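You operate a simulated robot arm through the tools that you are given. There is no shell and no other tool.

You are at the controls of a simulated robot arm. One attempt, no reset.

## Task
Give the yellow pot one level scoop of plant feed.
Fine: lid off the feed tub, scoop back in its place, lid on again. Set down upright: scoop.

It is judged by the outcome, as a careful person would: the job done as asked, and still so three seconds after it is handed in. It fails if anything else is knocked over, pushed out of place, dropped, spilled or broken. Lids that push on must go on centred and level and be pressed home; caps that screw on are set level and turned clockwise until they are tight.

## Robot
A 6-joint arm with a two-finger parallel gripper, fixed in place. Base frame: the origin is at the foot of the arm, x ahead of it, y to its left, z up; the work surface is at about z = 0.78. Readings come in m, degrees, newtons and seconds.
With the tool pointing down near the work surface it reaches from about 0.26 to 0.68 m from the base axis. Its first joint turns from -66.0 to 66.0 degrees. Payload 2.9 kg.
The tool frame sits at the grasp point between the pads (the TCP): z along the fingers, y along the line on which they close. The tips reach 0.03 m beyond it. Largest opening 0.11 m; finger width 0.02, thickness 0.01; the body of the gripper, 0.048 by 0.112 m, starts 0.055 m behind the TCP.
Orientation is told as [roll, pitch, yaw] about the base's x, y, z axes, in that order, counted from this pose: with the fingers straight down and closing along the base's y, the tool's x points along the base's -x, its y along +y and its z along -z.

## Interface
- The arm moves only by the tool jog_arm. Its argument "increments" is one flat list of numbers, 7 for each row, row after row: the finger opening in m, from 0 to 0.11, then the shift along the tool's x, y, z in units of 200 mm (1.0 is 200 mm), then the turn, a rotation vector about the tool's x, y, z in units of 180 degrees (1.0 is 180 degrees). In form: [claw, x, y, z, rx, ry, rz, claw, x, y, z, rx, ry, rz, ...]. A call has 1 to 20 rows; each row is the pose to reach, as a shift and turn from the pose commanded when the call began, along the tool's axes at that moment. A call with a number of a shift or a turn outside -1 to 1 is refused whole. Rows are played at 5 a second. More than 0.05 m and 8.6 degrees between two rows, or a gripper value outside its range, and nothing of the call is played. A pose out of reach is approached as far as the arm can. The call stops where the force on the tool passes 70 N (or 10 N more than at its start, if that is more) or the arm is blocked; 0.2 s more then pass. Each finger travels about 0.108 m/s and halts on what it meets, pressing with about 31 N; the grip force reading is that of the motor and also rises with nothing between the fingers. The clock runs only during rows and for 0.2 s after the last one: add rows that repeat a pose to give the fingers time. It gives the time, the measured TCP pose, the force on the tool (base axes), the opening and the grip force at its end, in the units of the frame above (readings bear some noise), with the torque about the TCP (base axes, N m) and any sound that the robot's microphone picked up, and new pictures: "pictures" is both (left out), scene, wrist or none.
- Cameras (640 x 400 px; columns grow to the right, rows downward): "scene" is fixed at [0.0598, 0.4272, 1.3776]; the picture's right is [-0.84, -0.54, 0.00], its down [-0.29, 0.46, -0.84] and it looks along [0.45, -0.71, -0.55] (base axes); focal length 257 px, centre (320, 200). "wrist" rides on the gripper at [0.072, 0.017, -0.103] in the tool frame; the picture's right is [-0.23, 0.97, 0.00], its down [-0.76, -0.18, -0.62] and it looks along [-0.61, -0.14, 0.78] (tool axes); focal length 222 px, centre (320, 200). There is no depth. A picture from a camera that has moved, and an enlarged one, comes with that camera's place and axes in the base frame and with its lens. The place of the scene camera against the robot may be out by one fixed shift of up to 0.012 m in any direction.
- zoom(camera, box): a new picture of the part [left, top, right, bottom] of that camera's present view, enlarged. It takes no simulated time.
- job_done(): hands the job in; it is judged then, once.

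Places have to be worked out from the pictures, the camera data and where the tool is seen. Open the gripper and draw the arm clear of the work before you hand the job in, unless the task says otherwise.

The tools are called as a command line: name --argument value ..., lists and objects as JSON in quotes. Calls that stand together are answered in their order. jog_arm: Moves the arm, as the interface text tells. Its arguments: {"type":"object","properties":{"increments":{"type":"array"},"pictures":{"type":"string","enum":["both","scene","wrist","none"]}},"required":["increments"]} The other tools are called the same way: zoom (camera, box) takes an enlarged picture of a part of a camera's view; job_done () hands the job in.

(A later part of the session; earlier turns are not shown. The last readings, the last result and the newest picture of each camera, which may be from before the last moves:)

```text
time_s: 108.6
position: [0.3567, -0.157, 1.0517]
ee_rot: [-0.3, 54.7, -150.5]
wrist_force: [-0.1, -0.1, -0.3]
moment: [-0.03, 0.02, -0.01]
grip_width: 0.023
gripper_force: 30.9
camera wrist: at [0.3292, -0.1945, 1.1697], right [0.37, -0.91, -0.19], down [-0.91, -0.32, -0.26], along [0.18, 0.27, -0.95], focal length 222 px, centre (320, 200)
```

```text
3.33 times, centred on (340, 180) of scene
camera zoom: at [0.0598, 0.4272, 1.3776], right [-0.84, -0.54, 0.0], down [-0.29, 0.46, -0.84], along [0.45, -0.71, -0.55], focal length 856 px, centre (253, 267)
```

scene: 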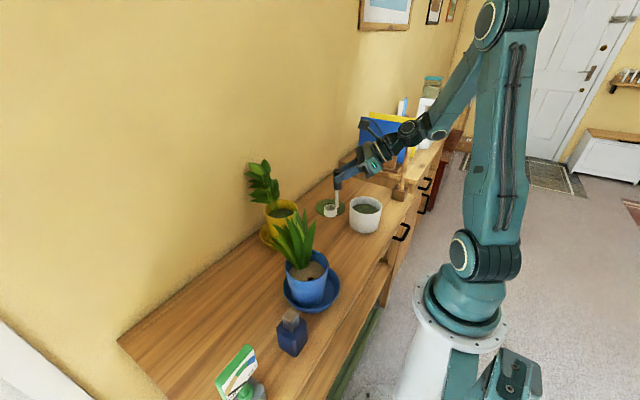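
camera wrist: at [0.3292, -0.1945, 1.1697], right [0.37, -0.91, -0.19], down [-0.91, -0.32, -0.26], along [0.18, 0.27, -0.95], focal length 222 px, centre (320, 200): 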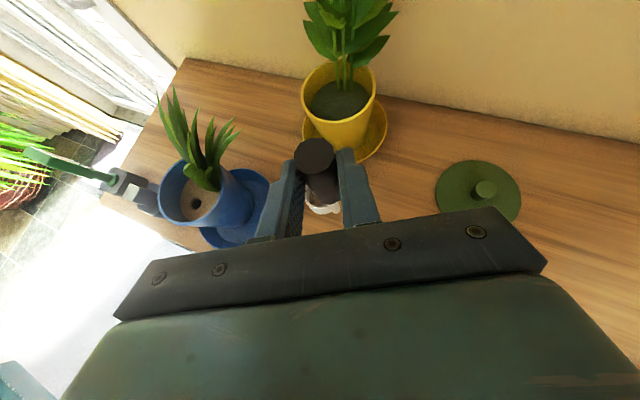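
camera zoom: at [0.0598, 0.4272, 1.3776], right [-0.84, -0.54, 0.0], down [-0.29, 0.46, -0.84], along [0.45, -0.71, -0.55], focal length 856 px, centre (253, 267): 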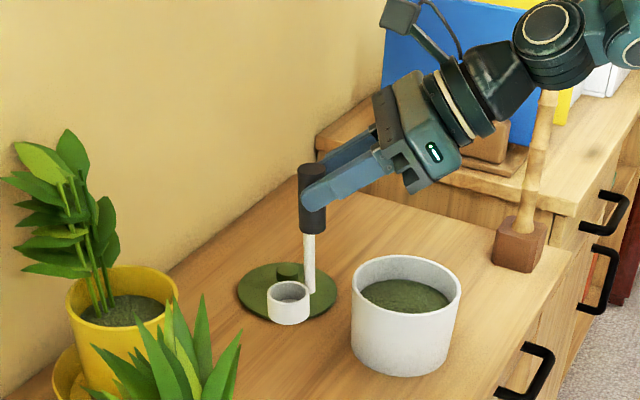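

The scoop is upright and empty. I take it to a clear spot near (0.457, -0.158) with heading 0° to set it down upright for a top-down regrasp.

jog_arm --increments '[0.0, -0.014, 0.057, 0.089, -0.0335, 0, 0.0236, 0.0, -0.027, 0.114, 0.178, -0.067, 0, 0.0472, 0.0, -0.041, 0.171, 0.267, -0.1, 0, 0.0709, 0.0, -0.0545, 0.2285, 0.356, -0.1339, 0, 0.0945, 0.0, -0.0545, 0.2285, 0.356, -0.1339, 0, 0.0945]'

zoom --camera "scene" --box '[280, 140, 380, 240]'

zoom --camera "wrist" --box '[240, 120, 400, 240]'

```text
time_s: 109.8
position: [0.4264, -0.1716, 0.9987]
ee_rot: [0.0, 54.8, -179.7]
wrist_force: [0.3, -0.1, -1.0]
moment: [-0.01, 0.03, 0.0]
grip_width: 0.0229
gripper_force: 30.9
camera wrist: at [0.3847, -0.189, 1.118], right [-0.13, -0.97, -0.19], down [-0.95, 0.17, -0.26], along [0.29, 0.14, -0.95], focal length 222 px, centre (320, 200)
```

scene: 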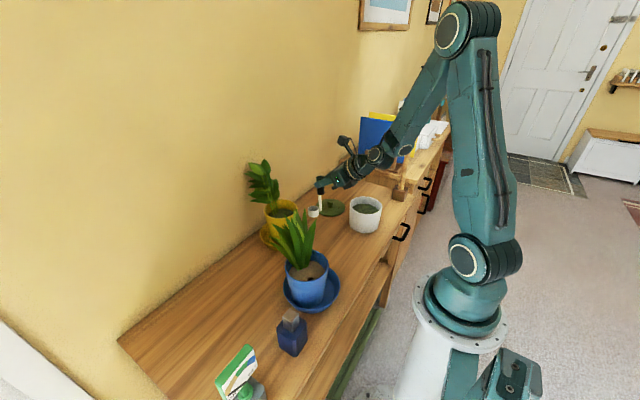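
wrist: 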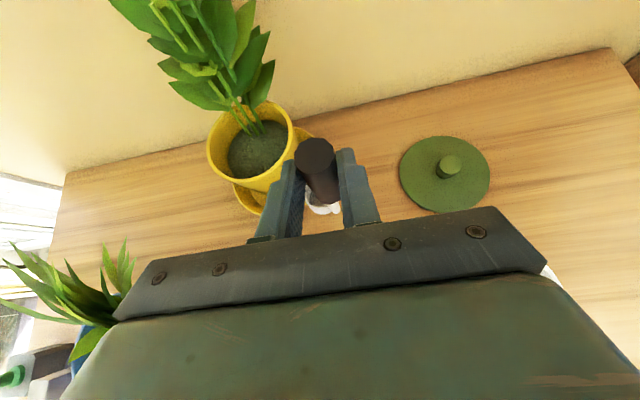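

```text
4.00 times, centred on (330, 190) of scene
camera zoom: at [0.0598, 0.4272, 1.3776], right [-0.84, -0.54, 0.0], down [-0.29, 0.46, -0.84], along [0.45, -0.71, -0.55], focal length 1027 px, centre (280, 240)
```

zoom: 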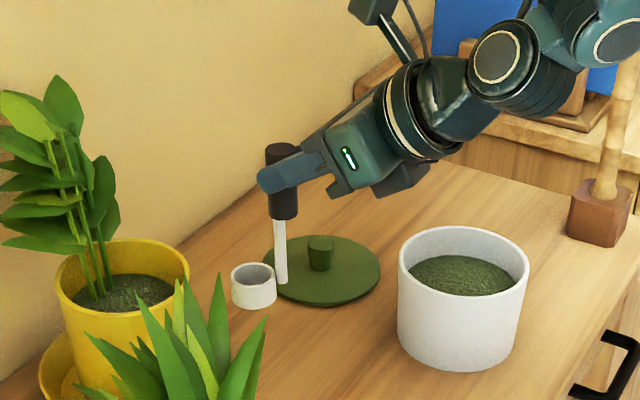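

```text
3.33 times, centred on (320, 180) of wrist
camera zoom: at [0.3847, -0.189, 1.118], right [-0.13, -0.97, -0.19], down [-0.95, 0.17, -0.26], along [0.29, 0.14, -0.95], focal length 740 px, centre (320, 267)
```

zoom: 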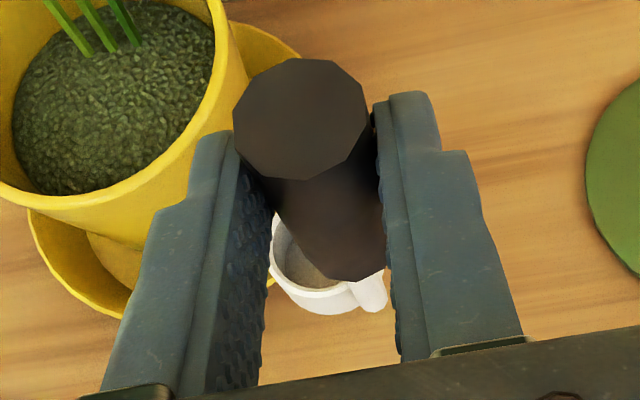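

I lower it towards the table, shifting slightly further from the saucer, and stop about 2 cm above the surface.

jog_arm --increments '[0.0, -0.082, 0.0125, 0.036, 0, 0, 0, 0.0, -0.163, 0.025, 0.073, 0, 0, 0, 0.0, -0.245, 0.0375, 0.109, 0, 0, 0, 0.0, -0.326, 0.05, 0.1455, 0, 0, 0, 0.0, -0.326, 0.05, 0.1455, 0, 0, 0]'

zoom --camera "scene" --box '[290, 170, 360, 240]'

```text
time_s: 111.0
position: [0.4115, -0.1805, 0.9312]
ee_rot: [0.0, 54.7, -179.7]
wrist_force: [0.2, -0.2, -1.0]
moment: [-0.03, 0.04, -0.01]
grip_width: 0.0229
gripper_force: 31.2
camera wrist: at [0.3702, -0.1993, 1.0489], right [-0.12, -0.97, -0.19], down [-0.95, 0.17, -0.26], along [0.29, 0.14, -0.95], focal length 222 px, centre (320, 200)
```

scene: 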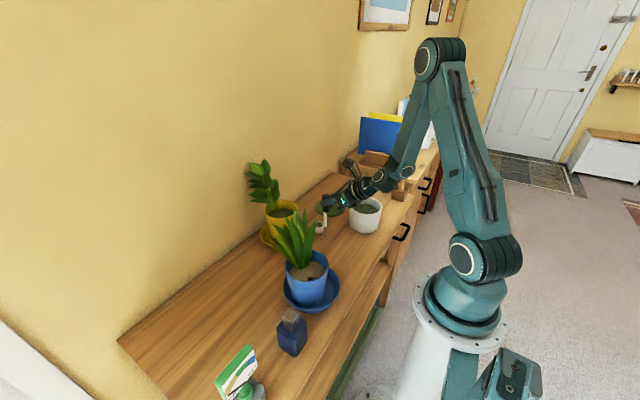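
wrist: 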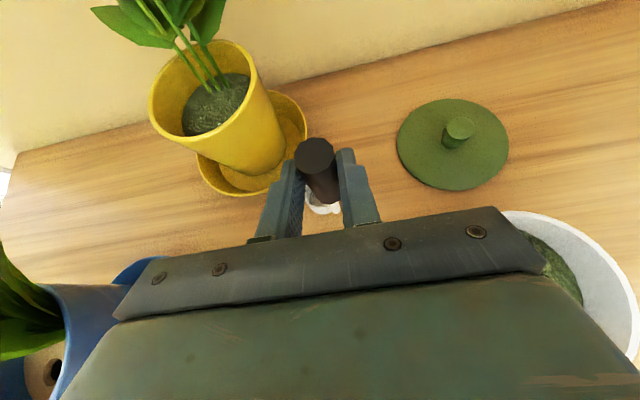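

```text
5.71 times, centred on (325, 205) of scene
camera zoom: at [0.0598, 0.4272, 1.3776], right [-0.84, -0.54, 0.0], down [-0.29, 0.46, -0.84], along [0.45, -0.71, -0.55], focal length 1467 px, centre (291, 171)
```

zoom: 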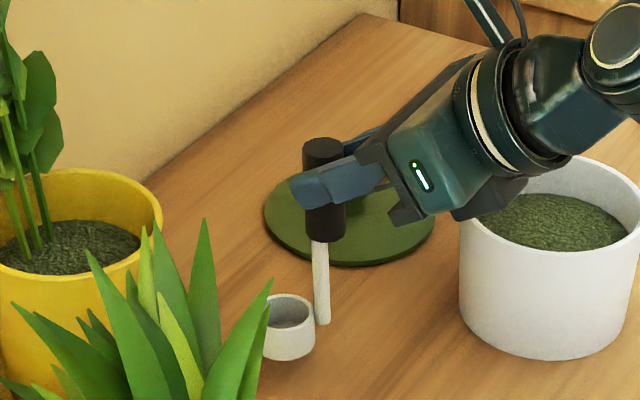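

Clear all around. I lower the last centimetres gently until the cup's bottom touches the table.

jog_arm --increments '[0.0, -0.041, 0, 0.029, 0, 0, 0, 0.0, -0.075, 0, 0.053, 0, 0, 0, 0.0, -0.09, 0, 0.0636, 0, 0, 0]' --pictures "none"

zoom --camera "scene" --box '[300, 190, 350, 240]'

```text
time_s: 111.8
position: [0.4131, -0.1816, 0.9112]
ee_rot: [0.1, 55.2, -179.6]
wrist_force: [-7.4, -0.5, 27.8]
moment: [0.35, -0.5, 0.04]
grip_width: 0.023
gripper_force: 31.0
```

```text
8.00 times, centred on (325, 215) of scene
camera zoom: at [0.0592, 0.4273, 1.3776], right [-0.84, -0.54, 0.0], down [-0.29, 0.46, -0.84], along [0.45, -0.71, -0.55], focal length 2054 px, centre (280, 80)
```

zoom: 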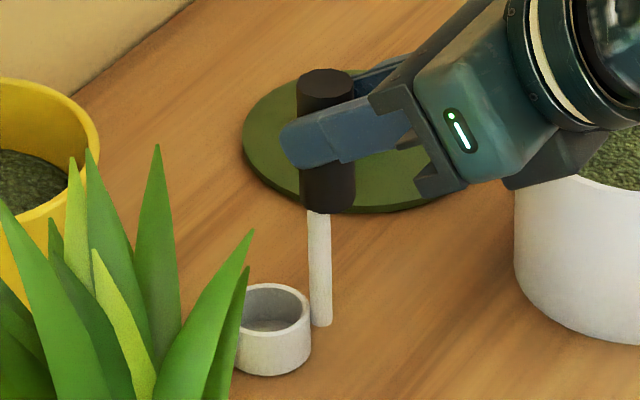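

It touched at z about 0.911 with 28 N. I ease up about 2.5 mm to relieve the force and check.

jog_arm --increments '[0.0, 0.006, 0, -0.0043, 0, 0, 0, 0.0, 0.0115, 0, -0.0081, 0, 0, 0]' --pictures "none"

```text
time_s: 112.4
position: [0.4116, -0.1808, 0.911]
ee_rot: [0.1, 54.7, -179.5]
wrist_force: [3.9, -2.2, 9.9]
moment: [-0.13, -0.96, -0.12]
grip_width: 0.0229
gripper_force: 30.8
```

jog_arm --increments '[0.0, 0.003, 0, -0.0022, 0, 0, 0, 0.0, 0.005, 0, -0.0035, 0, 0, 0]' --pictures "none"

zoom --camera "scene" --box '[300, 190, 350, 240]'

```text
time_s: 113.0
position: [0.4114, -0.18, 0.9117]
ee_rot: [-0.1, 54.5, -179.6]
wrist_force: [0.8, -1.1, 1.9]
moment: [-0.09, -0.23, -0.02]
grip_width: 0.0231
gripper_force: 30.9
```

```text
8.00 times, centred on (325, 215) of scene
camera zoom: at [0.0598, 0.4272, 1.3776], right [-0.84, -0.54, 0.0], down [-0.29, 0.46, -0.84], along [0.45, -0.71, -0.55], focal length 2054 px, centre (280, 80)
```

zoom: 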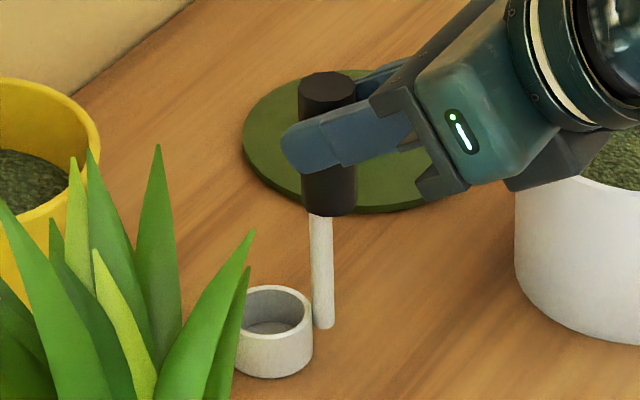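

Nearly no force now and the cup stands on the table. I open the fingers slowly.

jog_arm --increments '[0.021, 0, 0, 0, 0, 0, 0, 0.024, 0, 0, 0, 0, 0, 0, 0.028, 0, 0, 0, 0, 0, 0, 0.036, 0, 0, 0, 0, 0, 0, 0.046, 0, 0, 0, 0, 0, 0, 0.056, 0, 0, 0, 0, 0, 0]'

zoom --camera "scene" --box '[300, 190, 350, 240]'

zoom --camera "wrist" --box '[240, 120, 400, 240]'

```text
time_s: 114.4
position: [0.4112, -0.1798, 0.913]
ee_rot: [0.0, 54.7, -179.6]
wrist_force: [0.9, -0.1, -0.5]
moment: [-0.02, -0.01, 0.0]
grip_width: 0.0559
gripper_force: 0.0
camera wrist: at [0.3694, -0.1988, 1.031], right [-0.12, -0.97, -0.19], down [-0.95, 0.17, -0.26], along [0.29, 0.14, -0.95], focal length 222 px, centre (320, 200)
```

scene: 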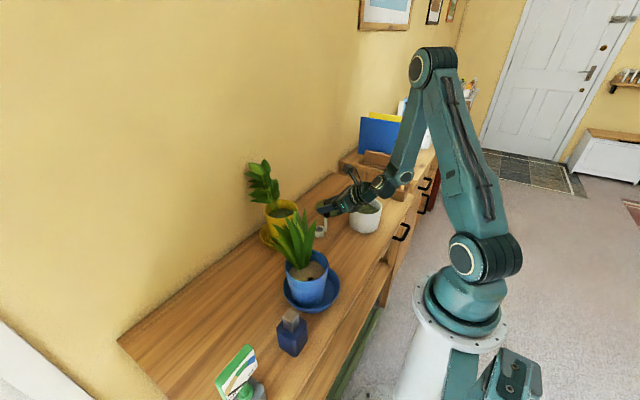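
wrist: 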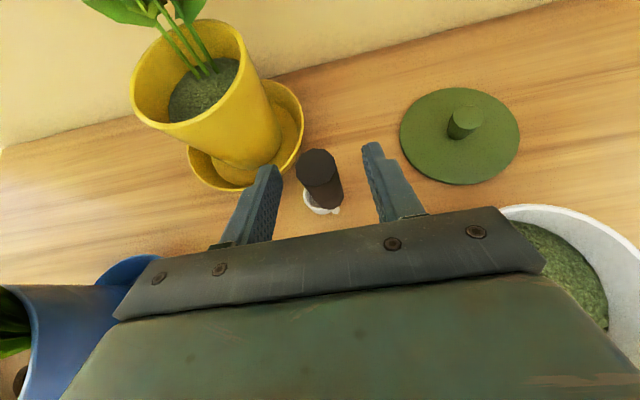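

```text
8.00 times, centred on (325, 215) of scene
camera zoom: at [0.0598, 0.4272, 1.3776], right [-0.84, -0.54, 0.0], down [-0.29, 0.46, -0.84], along [0.45, -0.71, -0.55], focal length 2054 px, centre (280, 80)
```

zoom: 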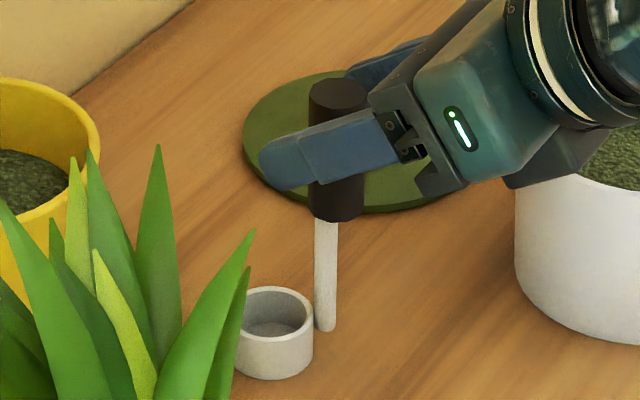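

```text
3.33 times, centred on (320, 180) of wrist
camera zoom: at [0.3694, -0.1988, 1.031], right [-0.12, -0.97, -0.19], down [-0.95, 0.17, -0.26], along [0.29, 0.14, -0.95], focal length 740 px, centre (320, 267)
```

zoom: 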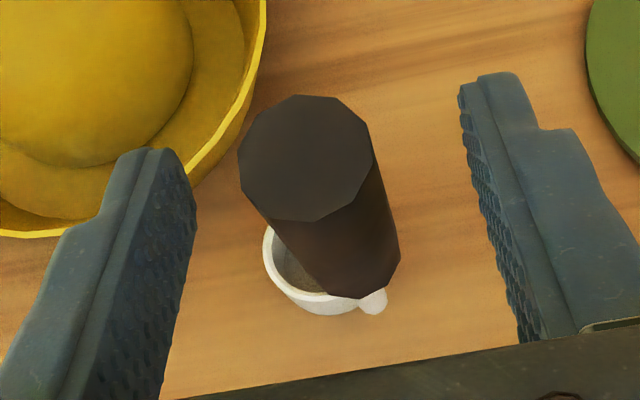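

The scoop stands upright by itself. I rise vertically so the fingers slide off the handle.

jog_arm --increments '[0.06, 0.06, 0, -0.042, 0, 0, 0, 0.06, 0.16, 0, -0.113, 0, 0, 0, 0.06, 0.28, 0, -0.198, 0, 0, 0, 0.06, 0.408, 0, -0.289, 0, 0, 0, 0.06, 0.53, 0, -0.375, 0, 0, 0]'

zoom --camera "scene" --box '[300, 160, 360, 240]'

```text
time_s: 115.6
position: [0.4106, -0.1814, 1.0434]
ee_rot: [0.1, 54.7, -179.9]
wrist_force: [0.6, 0.9, 0.7]
moment: [-0.01, -0.01, 0.01]
grip_width: 0.0599
gripper_force: 0.1
camera wrist: at [0.3687, -0.1989, 1.1613], right [-0.12, -0.97, -0.19], down [-0.95, 0.17, -0.26], along [0.29, 0.14, -0.95], focal length 222 px, centre (320, 200)
```

scene: 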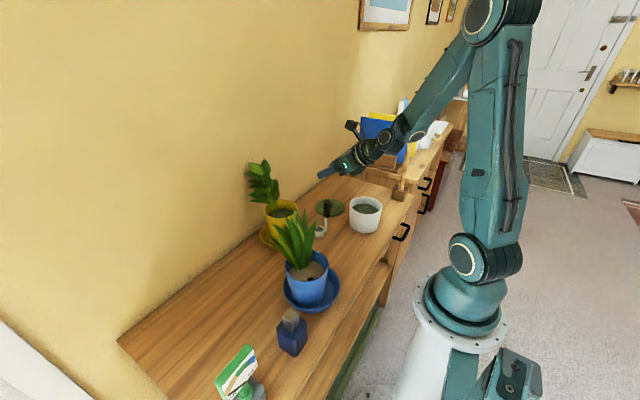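
wrist: 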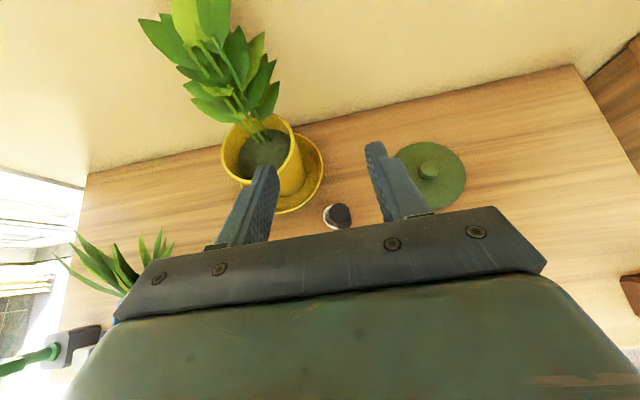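

```text
5.00 times, centred on (330, 200) of scene
camera zoom: at [0.0598, 0.4272, 1.3776], right [-0.84, -0.54, 0.0], down [-0.29, 0.46, -0.84], along [0.45, -0.71, -0.55], focal length 1284 px, centre (270, 200)
```

zoom: 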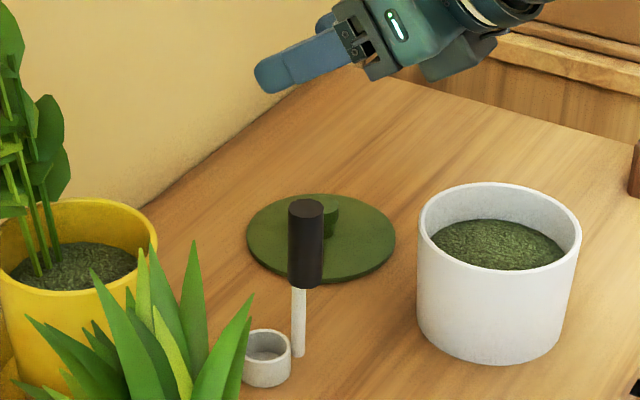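

The scoop stands well. I unpitch the tool back to straight down.

jog_arm --increments '[0.06, 0, 0, 0, 0, -0.0434, 0, 0.06, 0, 0, 0, 0, -0.0868, 0, 0.06, 0, 0, 0, 0, -0.1302, 0, 0.06, 0, 0, 0, 0, -0.1736, 0, 0.06, 0, 0, 0, 0, -0.217, 0, 0.06, 0, 0, 0, 0, -0.2604, 0, 0.06, 0, 0, 0, 0, -0.304, 0]' --pictures "none"

```text
time_s: 117.2
position: [0.4118, -0.1802, 1.0423]
ee_rot: [-0.1, -0.1, -179.6]
wrist_force: [1.4, -0.7, 0.2]
moment: [0.03, 0.01, 0.03]
grip_width: 0.0602
gripper_force: 0.0
```

Tool is vertical. Now I yaw it round towards the neutral side (about +168° in this call).

jog_arm --increments '[0.06, 0, 0, 0, 0, 0, -0.047, 0.06, 0, 0, 0, 0, 0, -0.094, 0.06, 0, 0, 0, 0, 0, -0.141, 0.06, 0, 0, 0, 0, 0, -0.188, 0.06, 0, 0, 0, 0, 0, -0.235, 0.06, 0, 0, 0, 0, 0, -0.282, 0.06, 0, 0, 0, 0, 0, -0.329, 0.06, 0, 0, 0, 0, 0, -0.376, 0.06, 0, 0, 0, 0, 0, -0.423, 0.06, 0, 0, 0, 0, 0, -0.47, 0.06, 0, 0, 0, 0, 0, -0.517, 0.06, 0, 0, 0, 0, 0, -0.564, 0.06, 0, 0, 0, 0, 0, -0.611, 0.06, 0, 0, 0, 0, 0, -0.658, 0.06, 0, 0, 0, 0, 0, -0.705, 0.06, 0, 0, 0, 0, 0, -0.752, 0.06, 0, 0, 0, 0, 0, -0.799, 0.06, 0, 0, 0, 0, 0, -0.846, 0.06, 0, 0, 0, 0, 0, -0.893, 0.06, 0, 0, 0, 0, 0, -0.94]'

zoom --camera "wrist" --box '[220, 40, 440, 220]'

```text
time_s: 121.4
position: [0.4112, -0.1802, 1.0428]
ee_rot: [0.0, 0.0, -10.2]
wrist_force: [-1.0, 0.4, -0.3]
moment: [-0.05, -0.02, -0.03]
grip_width: 0.06
gripper_force: 0.1
camera wrist: at [0.3433, -0.1519, 1.1457], right [0.4, 0.92, 0.0], down [0.72, -0.31, 0.62], along [0.57, -0.25, -0.78], focal length 222 px, centre (320, 200)
```

scene: 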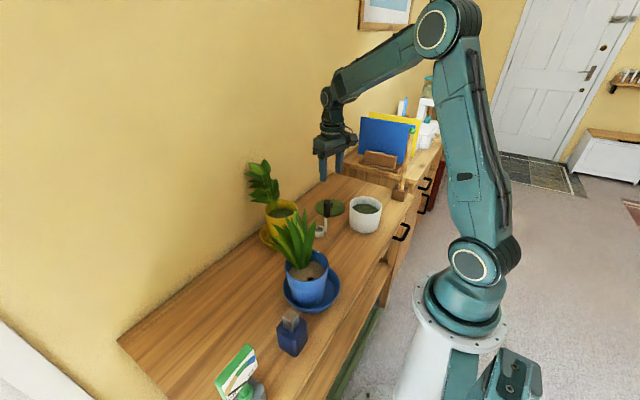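
wrist: 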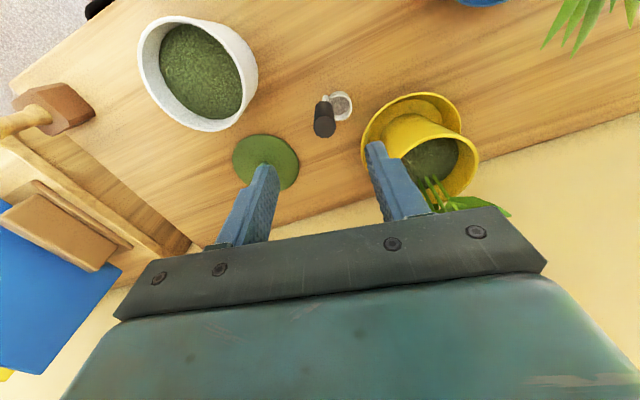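

```text
2.22 times, centred on (330, 130) of wrist
camera zoom: at [0.3433, -0.1519, 1.1457], right [0.4, 0.92, 0.0], down [0.72, -0.31, 0.62], along [0.57, -0.25, -0.78], focal length 494 px, centre (298, 356)
```

zoom: 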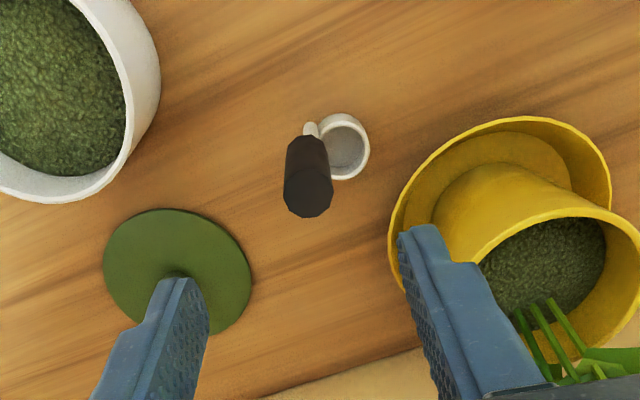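

The handle stands at about (0.425, -0.181), the cup 2.5 cm from it at azimuth 41°. I move over the handle, yaw to about +13°, and descend to just above it.

jog_arm --increments '[0.06, -0.036, 0.003, 0.1, 0, 0, -0.0426, 0.06, -0.071, 0.006, 0.2, 0, 0, -0.0852, 0.06, -0.071, 0.006, 0.32, 0, 0, -0.1278, 0.06, -0.071, 0.006, 0.4, 0, 0, -0.1278, 0.06, -0.071, 0.006, 0.4, 0, 0, -0.1278]'

zoom --camera "wrist" --box '[220, 60, 420, 240]'

zoom --camera "scene" --box '[290, 160, 370, 240]'

```text
time_s: 122.6
position: [0.4239, -0.1822, 0.9633]
ee_rot: [0.0, 0.0, 12.7]
wrist_force: [0.4, -0.1, -0.1]
moment: [-0.01, -0.01, 0.0]
grip_width: 0.0599
gripper_force: 0.1
camera wrist: at [0.3503, -0.1828, 1.0659], right [0.01, 1.0, 0.0], down [0.78, -0.01, 0.62], along [0.62, -0.01, -0.78], focal length 222 px, centre (320, 200)
```

scene: 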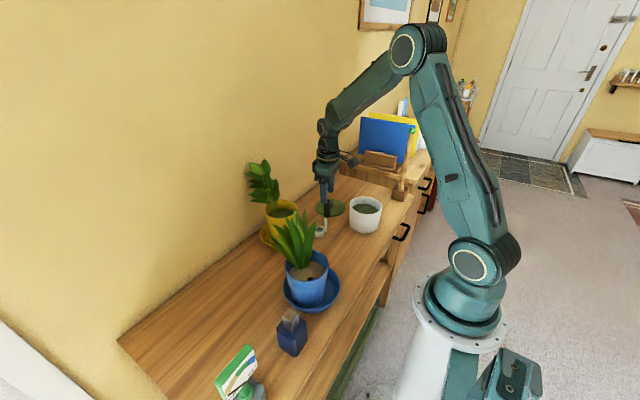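
wrist: 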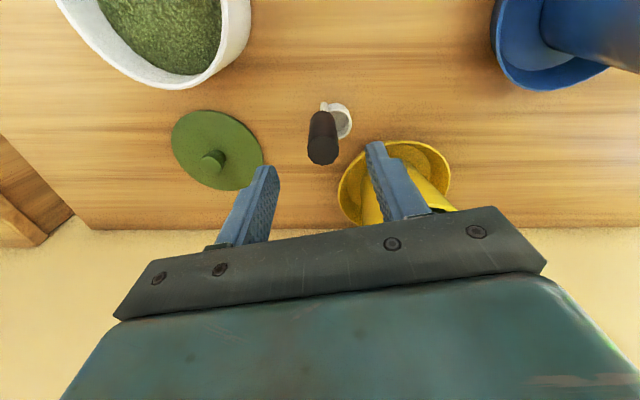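

```text
2.22 times, centred on (320, 150) of wrist
camera zoom: at [0.3503, -0.1828, 1.0659], right [0.01, 1.0, 0.0], down [0.78, -0.01, 0.62], along [0.62, -0.01, -0.78], focal length 494 px, centre (320, 311)
```

zoom: 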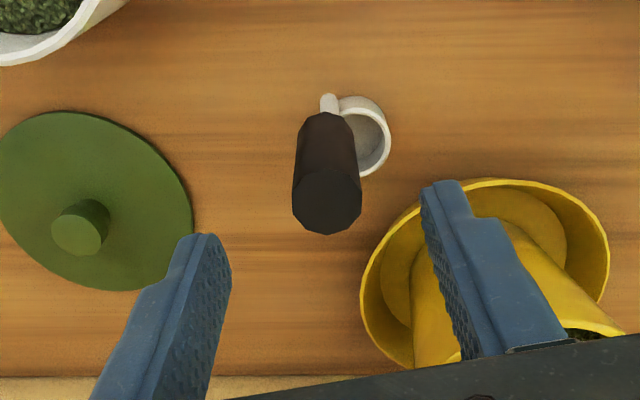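

```text
5.00 times, centred on (330, 200) of scene
camera zoom: at [0.0598, 0.4272, 1.3776], right [-0.84, -0.54, 0.0], down [-0.29, 0.46, -0.84], along [0.45, -0.71, -0.55], focal length 1284 px, centre (270, 200)
```

zoom: 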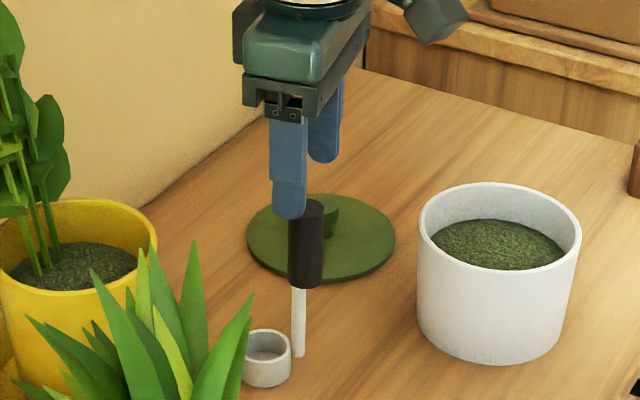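

The handle top is 2 mm ahead of the tool. I adjust and descend to z about 0.888, then close.

jog_arm --increments '[0.06, -0.012, 0.002, 0.1, 0, 0, 0, 0.06, -0.012, 0.002, 0.2, 0, 0, 0, 0.06, -0.012, 0.002, 0.3, 0, 0, 0, 0.06, -0.012, 0.002, 0.376, 0, 0, 0, 0.045, -0.012, 0.002, 0.376, 0, 0, 0, 0.036, -0.012, 0.002, 0.376, 0, 0, 0, 0.028, -0.012, 0.002, 0.376, 0, 0, 0, 0.02, -0.012, 0.002, 0.376, 0, 0, 0, 0.0, -0.012, 0.002, 0.376, 0, 0, 0, 0.0, -0.012, 0.002, 0.376, 0, 0, 0]'

zoom --camera "scene" --box '[290, 160, 370, 240]'

```text
time_s: 124.8
position: [0.428, -0.1804, 0.8862]
ee_rot: [0.1, 0.1, 12.7]
wrist_force: [0.0, -0.1, -0.4]
moment: [-0.03, 0.02, 0.01]
grip_width: 0.0232
gripper_force: 30.9
camera wrist: at [0.3538, -0.1805, 0.99], right [0.01, 1.0, 0.0], down [0.78, -0.01, 0.62], along [0.62, -0.01, -0.78], focal length 222 px, centre (320, 200)
```

scene: 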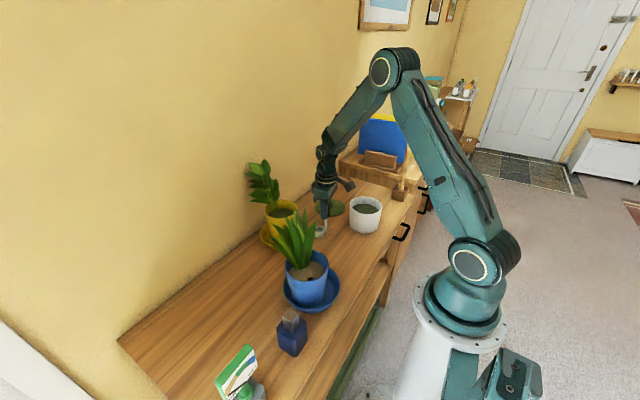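
wrist: 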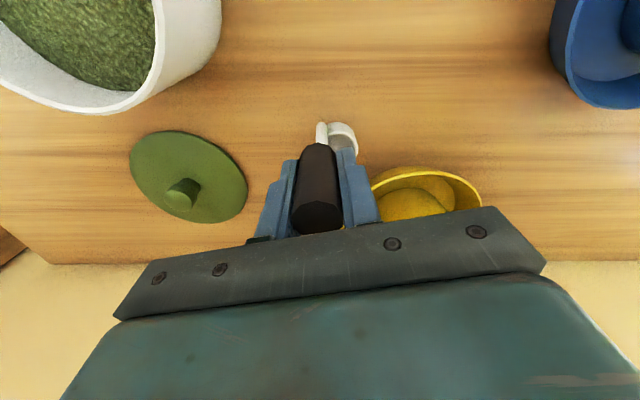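

```text
5.00 times, centred on (330, 200) of scene
camera zoom: at [0.0598, 0.4272, 1.3776], right [-0.84, -0.54, 0.0], down [-0.29, 0.46, -0.84], along [0.45, -0.71, -0.55], focal length 1284 px, centre (270, 200)
```

zoom: 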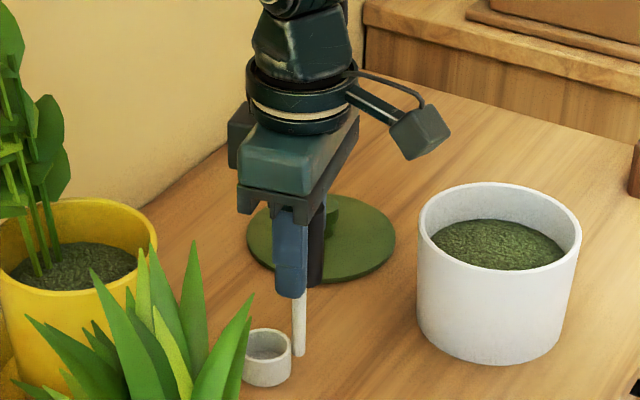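

The scoop is held upright from above. I lift it 3 cm, carry it to its original place while turning it by -43° so that the handle is again on the robot's side, and stop above the table.

jog_arm --increments '[0.0, 0, 0, -0.075, 0, 0, 0, 0.0, 0, 0, -0.15, 0, 0, 0, 0.0, 0.12, 0.053, -0.15, 0, 0, 0.0398, 0.0, 0.24, 0.106, -0.15, 0, 0, 0.0796, 0.0, 0.36, 0.159, -0.15, 0, 0, 0.1194, 0.0, 0.48, 0.212, -0.15, 0, 0, 0.1592, 0.0, 0.6, 0.265, -0.15, 0, 0, 0.199, 0.0, 0.72, 0.3185, -0.15, 0, 0, 0.2389, 0.0, 0.72, 0.3185, -0.15, 0, 0, 0.2389]'

zoom --camera "scene" --box '[320, 180, 400, 270]'

zoom --camera "wrist" --box '[220, 60, 420, 240]'

```text
time_s: 126.8
position: [0.2734, -0.15, 0.9183]
ee_rot: [0.0, 0.0, -30.6]
wrist_force: [0.0, 0.1, -1.0]
moment: [0.02, 0.05, 0.02]
grip_width: 0.0233
gripper_force: 30.6
camera wrist: at [0.219, -0.0993, 1.0207], right [0.69, 0.72, 0.0], down [0.57, -0.54, 0.62], along [0.45, -0.43, -0.78], focal length 222 px, centre (320, 200)
```

scene: 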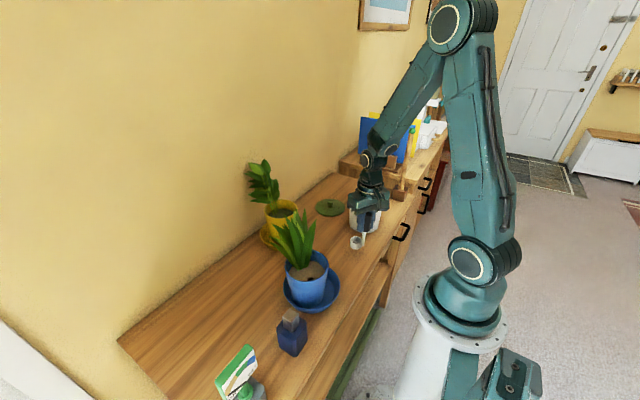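
wrist: 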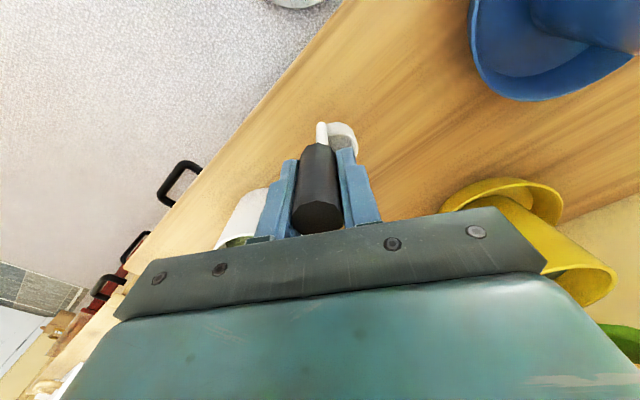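

```text
4.44 times, centred on (360, 225) of scene
camera zoom: at [0.0598, 0.4272, 1.3776], right [-0.84, -0.54, 0.0], down [-0.29, 0.46, -0.84], along [0.45, -0.71, -0.55], focal length 1141 px, centre (142, 89)
```

zoom: 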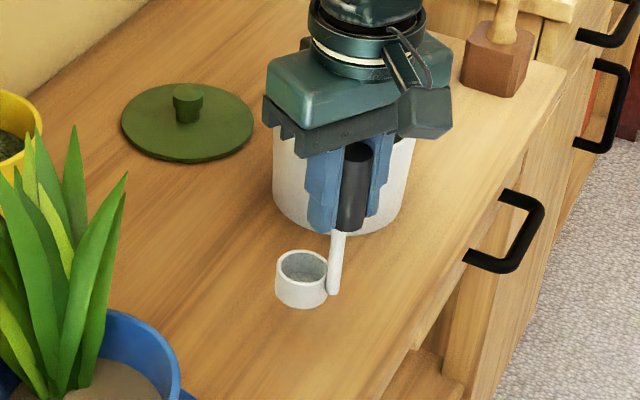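

```text
2.22 times, centred on (320, 150) of wrist
camera zoom: at [0.219, -0.0993, 1.0207], right [0.69, 0.72, 0.0], down [0.57, -0.54, 0.62], along [0.45, -0.43, -0.78], focal length 494 px, centre (320, 311)
```

zoom: 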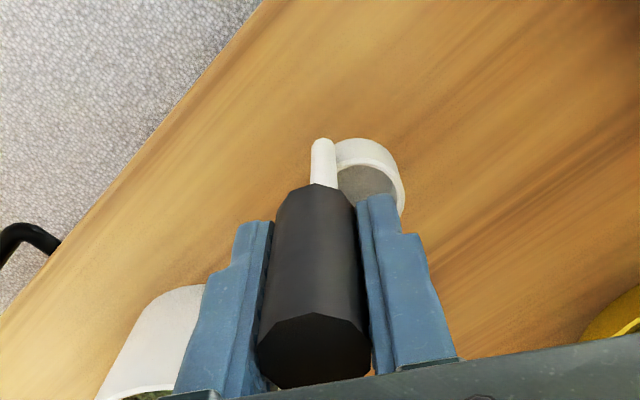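

Compared with the first picture, the scoop is within about 5 mm of its original spot. I'll shift +4 mm in x, -2 mm in y, and lower it nearly to the table.

jog_arm --increments '[0.0, -0.022, 0.002, 0.05, 0, 0, 0, 0.0, -0.022, 0.002, 0.1, 0, 0, 0, 0.0, -0.022, 0.002, 0.135, 0, 0, 0, 0.0, -0.022, 0.002, 0.15, 0, 0, 0]' --pictures "none"

```text
time_s: 127.8
position: [0.2761, -0.152, 0.8881]
ee_rot: [-0.1, -0.1, -30.3]
wrist_force: [0.4, 0.2, -0.8]
moment: [0.0, 0.01, 0.02]
grip_width: 0.0235
gripper_force: 31.2
```

jog_arm --increments '[0.0, 0, 0, 0.006, 0, 0, 0, 0.0, 0, 0, 0.011, 0, 0, 0]' --pictures "none"

zoom --camera "scene" --box '[330, 180, 410, 270]'

```text
time_s: 128.4
position: [0.2769, -0.1522, 0.887]
ee_rot: [0.0, -0.2, -30.4]
wrist_force: [-6.5, 2.0, 28.5]
moment: [0.09, 0.05, 0.01]
grip_width: 0.0235
gripper_force: 30.9
```

```text
4.44 times, centred on (370, 225) of scene
camera zoom: at [0.0594, 0.4274, 1.3775], right [-0.84, -0.54, 0.0], down [-0.29, 0.46, -0.84], along [0.45, -0.71, -0.55], focal length 1141 px, centre (98, 89)
```

zoom: 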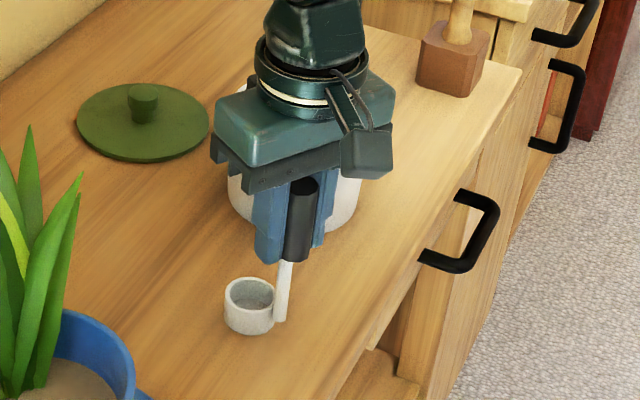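

It matches the original picture almost exactly, and is pressed with 28 N. I ease up slightly to unload it.

jog_arm --increments '[0.0, 0, 0, -0.005, 0, 0, 0, 0.0, 0, 0, -0.009, 0, 0, 0]' --pictures "none"

```text
time_s: 129.0
position: [0.2772, -0.1517, 0.8863]
ee_rot: [0.0, 0.2, -30.4]
wrist_force: [1.0, 0.0, -0.8]
moment: [0.03, 0.03, 0.0]
grip_width: 0.0234
gripper_force: 31.1
```

Force is zero again. I open slowly and then rise.

jog_arm --increments '[0.022, 0, 0, 0, 0, 0, 0, 0.025, 0, 0, 0, 0, 0, 0, 0.029, 0, 0, 0, 0, 0, 0, 0.036, 0, 0, 0, 0, 0, 0, 0.046, 0, 0, 0, 0, 0, 0, 0.056, 0, 0, 0, 0, 0, 0, 0.06, 0, 0, 0, 0, 0, 0]' --pictures "none"

zoom --camera "scene" --box '[330, 180, 410, 270]'

zoom --camera "wrist" --box '[220, 60, 420, 240]'

```text
time_s: 130.6
position: [0.2765, -0.1524, 0.8871]
ee_rot: [0.0, 0.0, -30.4]
wrist_force: [0.5, 0.3, -0.6]
moment: [0.01, 0.02, 0.02]
grip_width: 0.0601
gripper_force: 0.1
```

```text
4.44 times, centred on (370, 225) of scene
camera zoom: at [0.0598, 0.4272, 1.3776], right [-0.84, -0.54, 0.0], down [-0.29, 0.46, -0.84], along [0.45, -0.71, -0.55], focal length 1141 px, centre (98, 89)
```

zoom: 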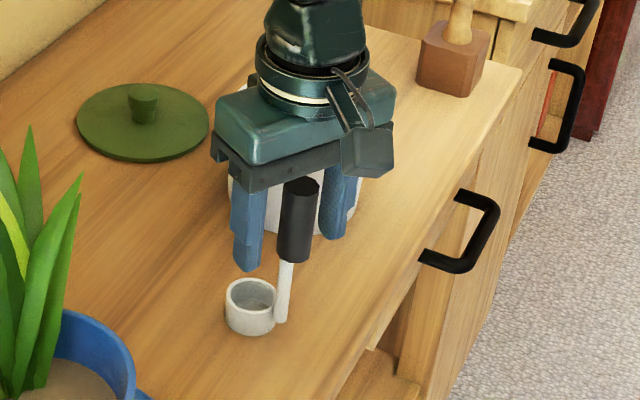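

```text
2.22 times, centred on (320, 150) of wrist
camera zoom: at [0.2233, -0.1021, 0.9902], right [0.69, 0.73, 0.0], down [0.57, -0.54, 0.62], along [0.45, -0.43, -0.78], focal length 494 px, centre (320, 311)
```

zoom: 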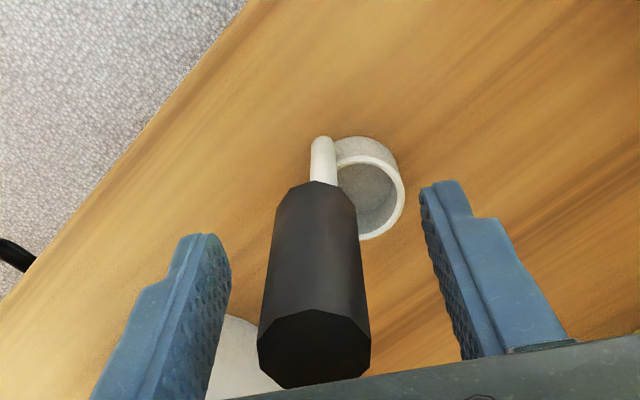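

The scoop stands upright exactly where it began. I rise straight up and then move over the lid.

jog_arm --increments '[0.06, 0, 0, -0.05, 0, 0, 0, 0.06, 0, 0, -0.2, 0, 0, 0, 0.06, 0, 0, -0.4, 0, 0, 0, 0.06, 0, 0, -0.6, 0, 0, 0, 0.06, 0, 0, -0.75, 0, 0, 0]'

zoom --camera "scene" --box '[330, 180, 410, 270]'

```text
time_s: 131.8
position: [0.2768, -0.1513, 1.0372]
ee_rot: [0.0, 0.1, -30.4]
wrist_force: [-0.5, -0.4, 0.2]
moment: [-0.02, 0.01, 0.0]
grip_width: 0.0598
gripper_force: 0.0
camera wrist: at [0.2237, -0.1009, 1.1397], right [0.69, 0.73, 0.0], down [0.57, -0.54, 0.62], along [0.45, -0.43, -0.78], focal length 222 px, centre (320, 200)
```

scene: 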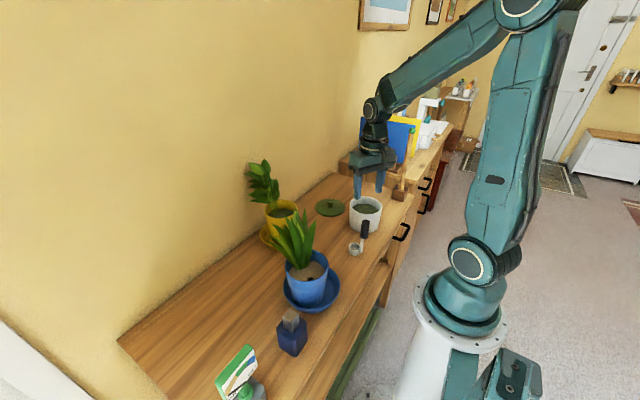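
wrist: 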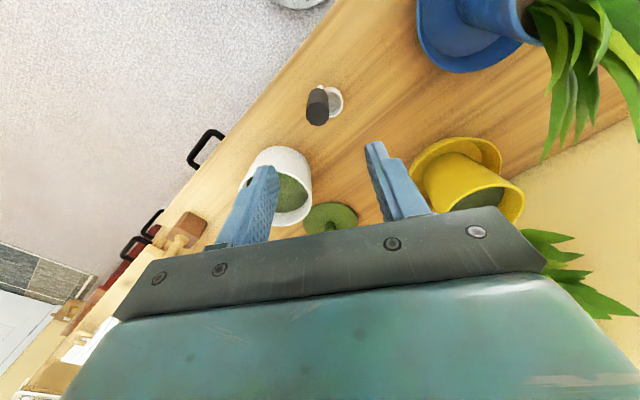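

```text
4.44 times, centred on (370, 225) of scene
camera zoom: at [0.0598, 0.4272, 1.3776], right [-0.84, -0.54, 0.0], down [-0.29, 0.46, -0.84], along [0.45, -0.71, -0.55], focal length 1141 px, centre (98, 89)
```

zoom: 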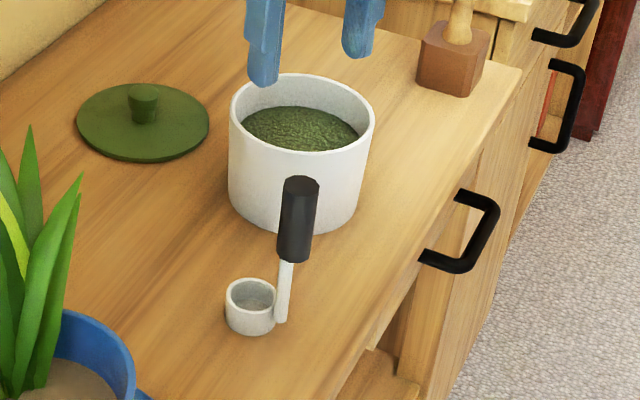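

Everything is as at the start apart from the lid. I head for the lid, turning the tool back to yaw 0.

jog_arm --increments '[0.06, -0.177, -0.026, 0, 0, 0, -0.0422, 0.06, -0.353, -0.052, 0, 0, 0, -0.0844, 0.06, -0.53, -0.078, 0, 0, 0, -0.1267, 0.06, -0.7065, -0.1035, 0, 0, 0, -0.1689]' --pictures "none"

```text
time_s: 132.8
position: [0.3913, -0.2431, 1.0348]
ee_rot: [0.0, 0.0, 0.0]
wrist_force: [-0.3, -0.2, 0.2]
moment: [-0.01, 0.0, -0.02]
grip_width: 0.06
gripper_force: 0.0
```

jog_arm --increments '[0.06, -0.135, -0.109, 0, 0, 0, 0, 0.06, -0.271, -0.217, 0, 0, 0, 0, 0.06, -0.406, -0.326, 0, 0, 0, 0, 0.06, -0.5415, -0.4345, 0, 0, 0, 0, 0.06, -0.5415, -0.4345, 0.2, 0, 0, 0, 0.06, -0.5415, -0.4345, 0.4, 0, 0, 0, 0.06, -0.5415, -0.4345, 0.574, 0, 0, 0, 0.06, -0.5415, -0.4345, 0.574, 0, 0, 0]'

zoom --camera "wrist" --box '[200, 40, 440, 240]'

```text
time_s: 134.6
position: [0.4972, -0.3285, 0.9207]
ee_rot: [-0.1, 0.0, 0.0]
wrist_force: [-1.2, -0.2, -0.6]
moment: [0.0, -0.01, -0.03]
grip_width: 0.06
gripper_force: 0.1
camera wrist: at [0.4252, -0.3133, 1.0233], right [0.23, 0.97, 0.0], down [0.76, -0.18, 0.62], along [0.61, -0.14, -0.78], focal length 222 px, centre (320, 200)
```

scene: 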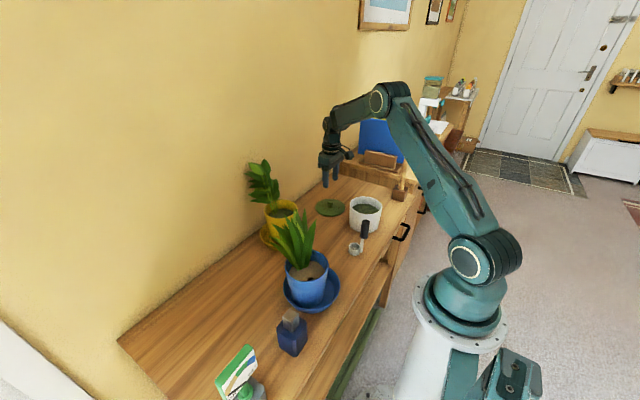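
wrist: 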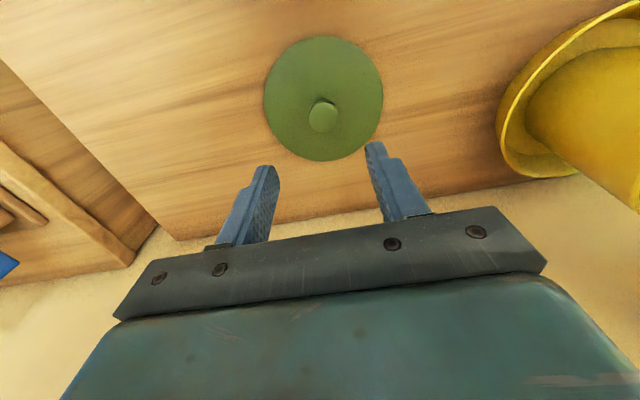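

```text
2.00 times, centred on (320, 140) of wrist
camera zoom: at [0.4252, -0.3133, 1.0233], right [0.23, 0.97, 0.0], down [0.76, -0.18, 0.62], along [0.61, -0.14, -0.78], focal length 444 px, centre (320, 320)
```

zoom: 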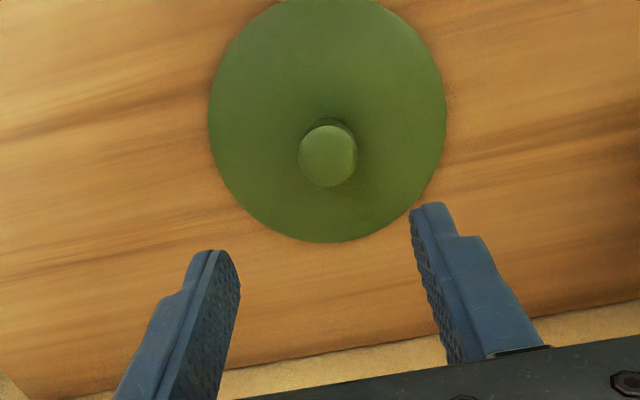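

The knob lies about 4 mm to +y and 3 mm short of the tool in x. I'll correct and come down closer.

jog_arm --increments '[0.06, -0.005, 0.01, 0.12, 0, 0, 0, 0.06, -0.01, 0.02, 0.24, 0, 0, 0, 0.06, -0.01, 0.02, 0.36, 0, 0, 0, 0.06, -0.01, 0.02, 0.36, 0, 0, 0]' --pictures "none"

zoom --camera "wrist" --box '[200, 40, 440, 240]'

zoom --camera "scene" --box '[310, 180, 360, 220]'

```text
time_s: 135.6
position: [0.4996, -0.3243, 0.8488]
ee_rot: [0.0, 0.0, -0.1]
wrist_force: [-0.2, 0.6, 0.3]
moment: [0.01, 0.02, 0.0]
grip_width: 0.0601
gripper_force: 0.1
```

```text
2.00 times, centred on (320, 140) of wrist
camera zoom: at [0.4273, -0.3086, 0.9522], right [0.23, 0.97, 0.0], down [0.76, -0.18, 0.62], along [0.61, -0.14, -0.78], focal length 444 px, centre (320, 320)
```

zoom: 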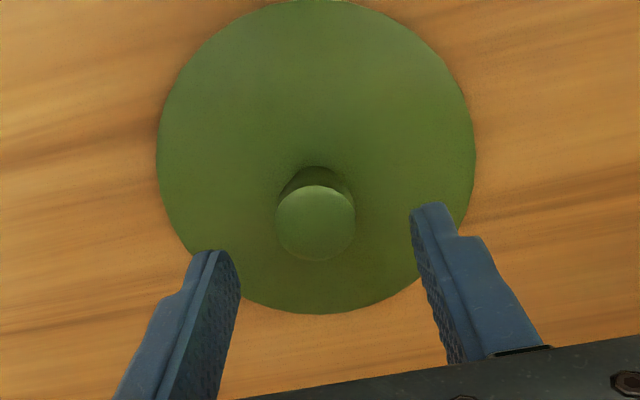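

```text
10.00 times, centred on (335, 200) of scene
camera zoom: at [0.0598, 0.4272, 1.3776], right [-0.84, -0.54, 0.0], down [-0.29, 0.46, -0.84], along [0.45, -0.71, -0.55], focal length 2568 px, centre (170, 200)
```

zoom: 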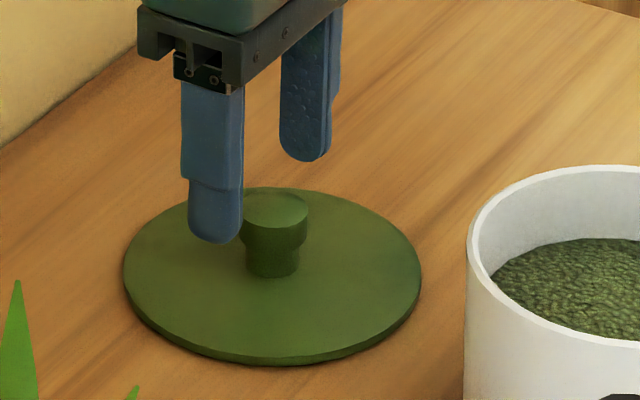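

Centred in y. I descend to just above the lid surface and compare with the earlier gripping view.

jog_arm --increments '[0.06, 0, 0, 0.06, 0, 0, 0, 0.06, 0, 0, 0.115, 0, 0, 0, 0.06, 0, 0, 0.132, 0, 0, 0]' --pictures "wrist"

zoom --camera "wrist" --box '[200, 40, 440, 240]'

```text
time_s: 136.4
position: [0.499, -0.3232, 0.8224]
ee_rot: [0.0, 0.1, 0.0]
wrist_force: [0.0, -0.2, 0.5]
moment: [0.04, 0.01, 0.03]
grip_width: 0.0599
gripper_force: 0.0
camera wrist: at [0.4268, -0.3083, 0.9267], right [0.23, 0.97, 0.0], down [0.76, -0.18, 0.62], along [0.61, -0.14, -0.78], focal length 222 px, centre (320, 200)
```

wrist: 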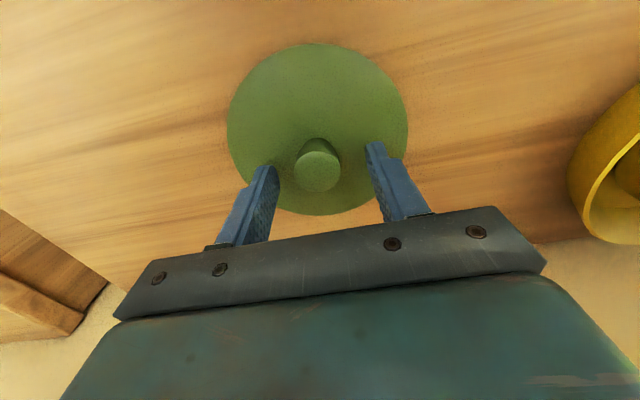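

```text
2.00 times, centred on (320, 140) of wrist
camera zoom: at [0.4268, -0.3083, 0.9267], right [0.23, 0.97, 0.0], down [0.76, -0.18, 0.62], along [0.61, -0.14, -0.78], focal length 444 px, centre (320, 320)
```

zoom: 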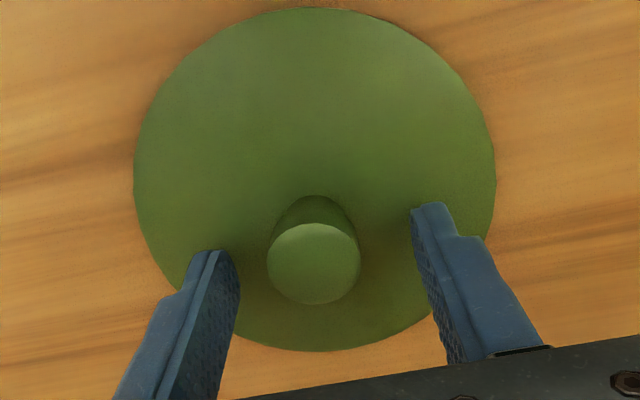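

The view matches the earlier grip almost exactly. I lower 1.5 mm and close on the knob.

jog_arm --increments '[0.05, 0, 0, 0.0075, 0, 0, 0, 0.04, 0, 0, 0.0075, 0, 0, 0, 0.032, 0, 0, 0.0075, 0, 0, 0, 0.026, 0, 0, 0.0075, 0, 0, 0, 0.015, 0, 0, 0.0075, 0, 0, 0, 0.0, 0, 0, 0.0075, 0, 0, 0, 0.0, 0, 0, 0.0075, 0, 0, 0]' --pictures "wrist"

```text
time_s: 138.0
position: [0.4999, -0.325, 0.8233]
ee_rot: [0.1, -0.1, 0.0]
wrist_force: [1.0, 0.5, -0.4]
moment: [0.01, 0.0, -0.03]
grip_width: 0.0252
gripper_force: 31.1
camera wrist: at [0.427, -0.3083, 0.9257], right [0.23, 0.97, 0.0], down [0.76, -0.18, 0.62], along [0.61, -0.14, -0.78], focal length 222 px, centre (320, 200)
```

wrist: 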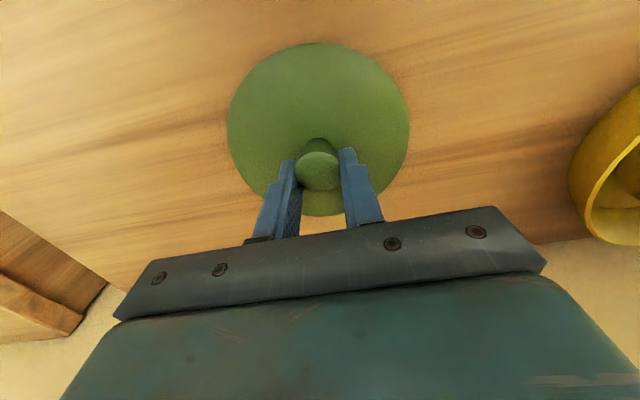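

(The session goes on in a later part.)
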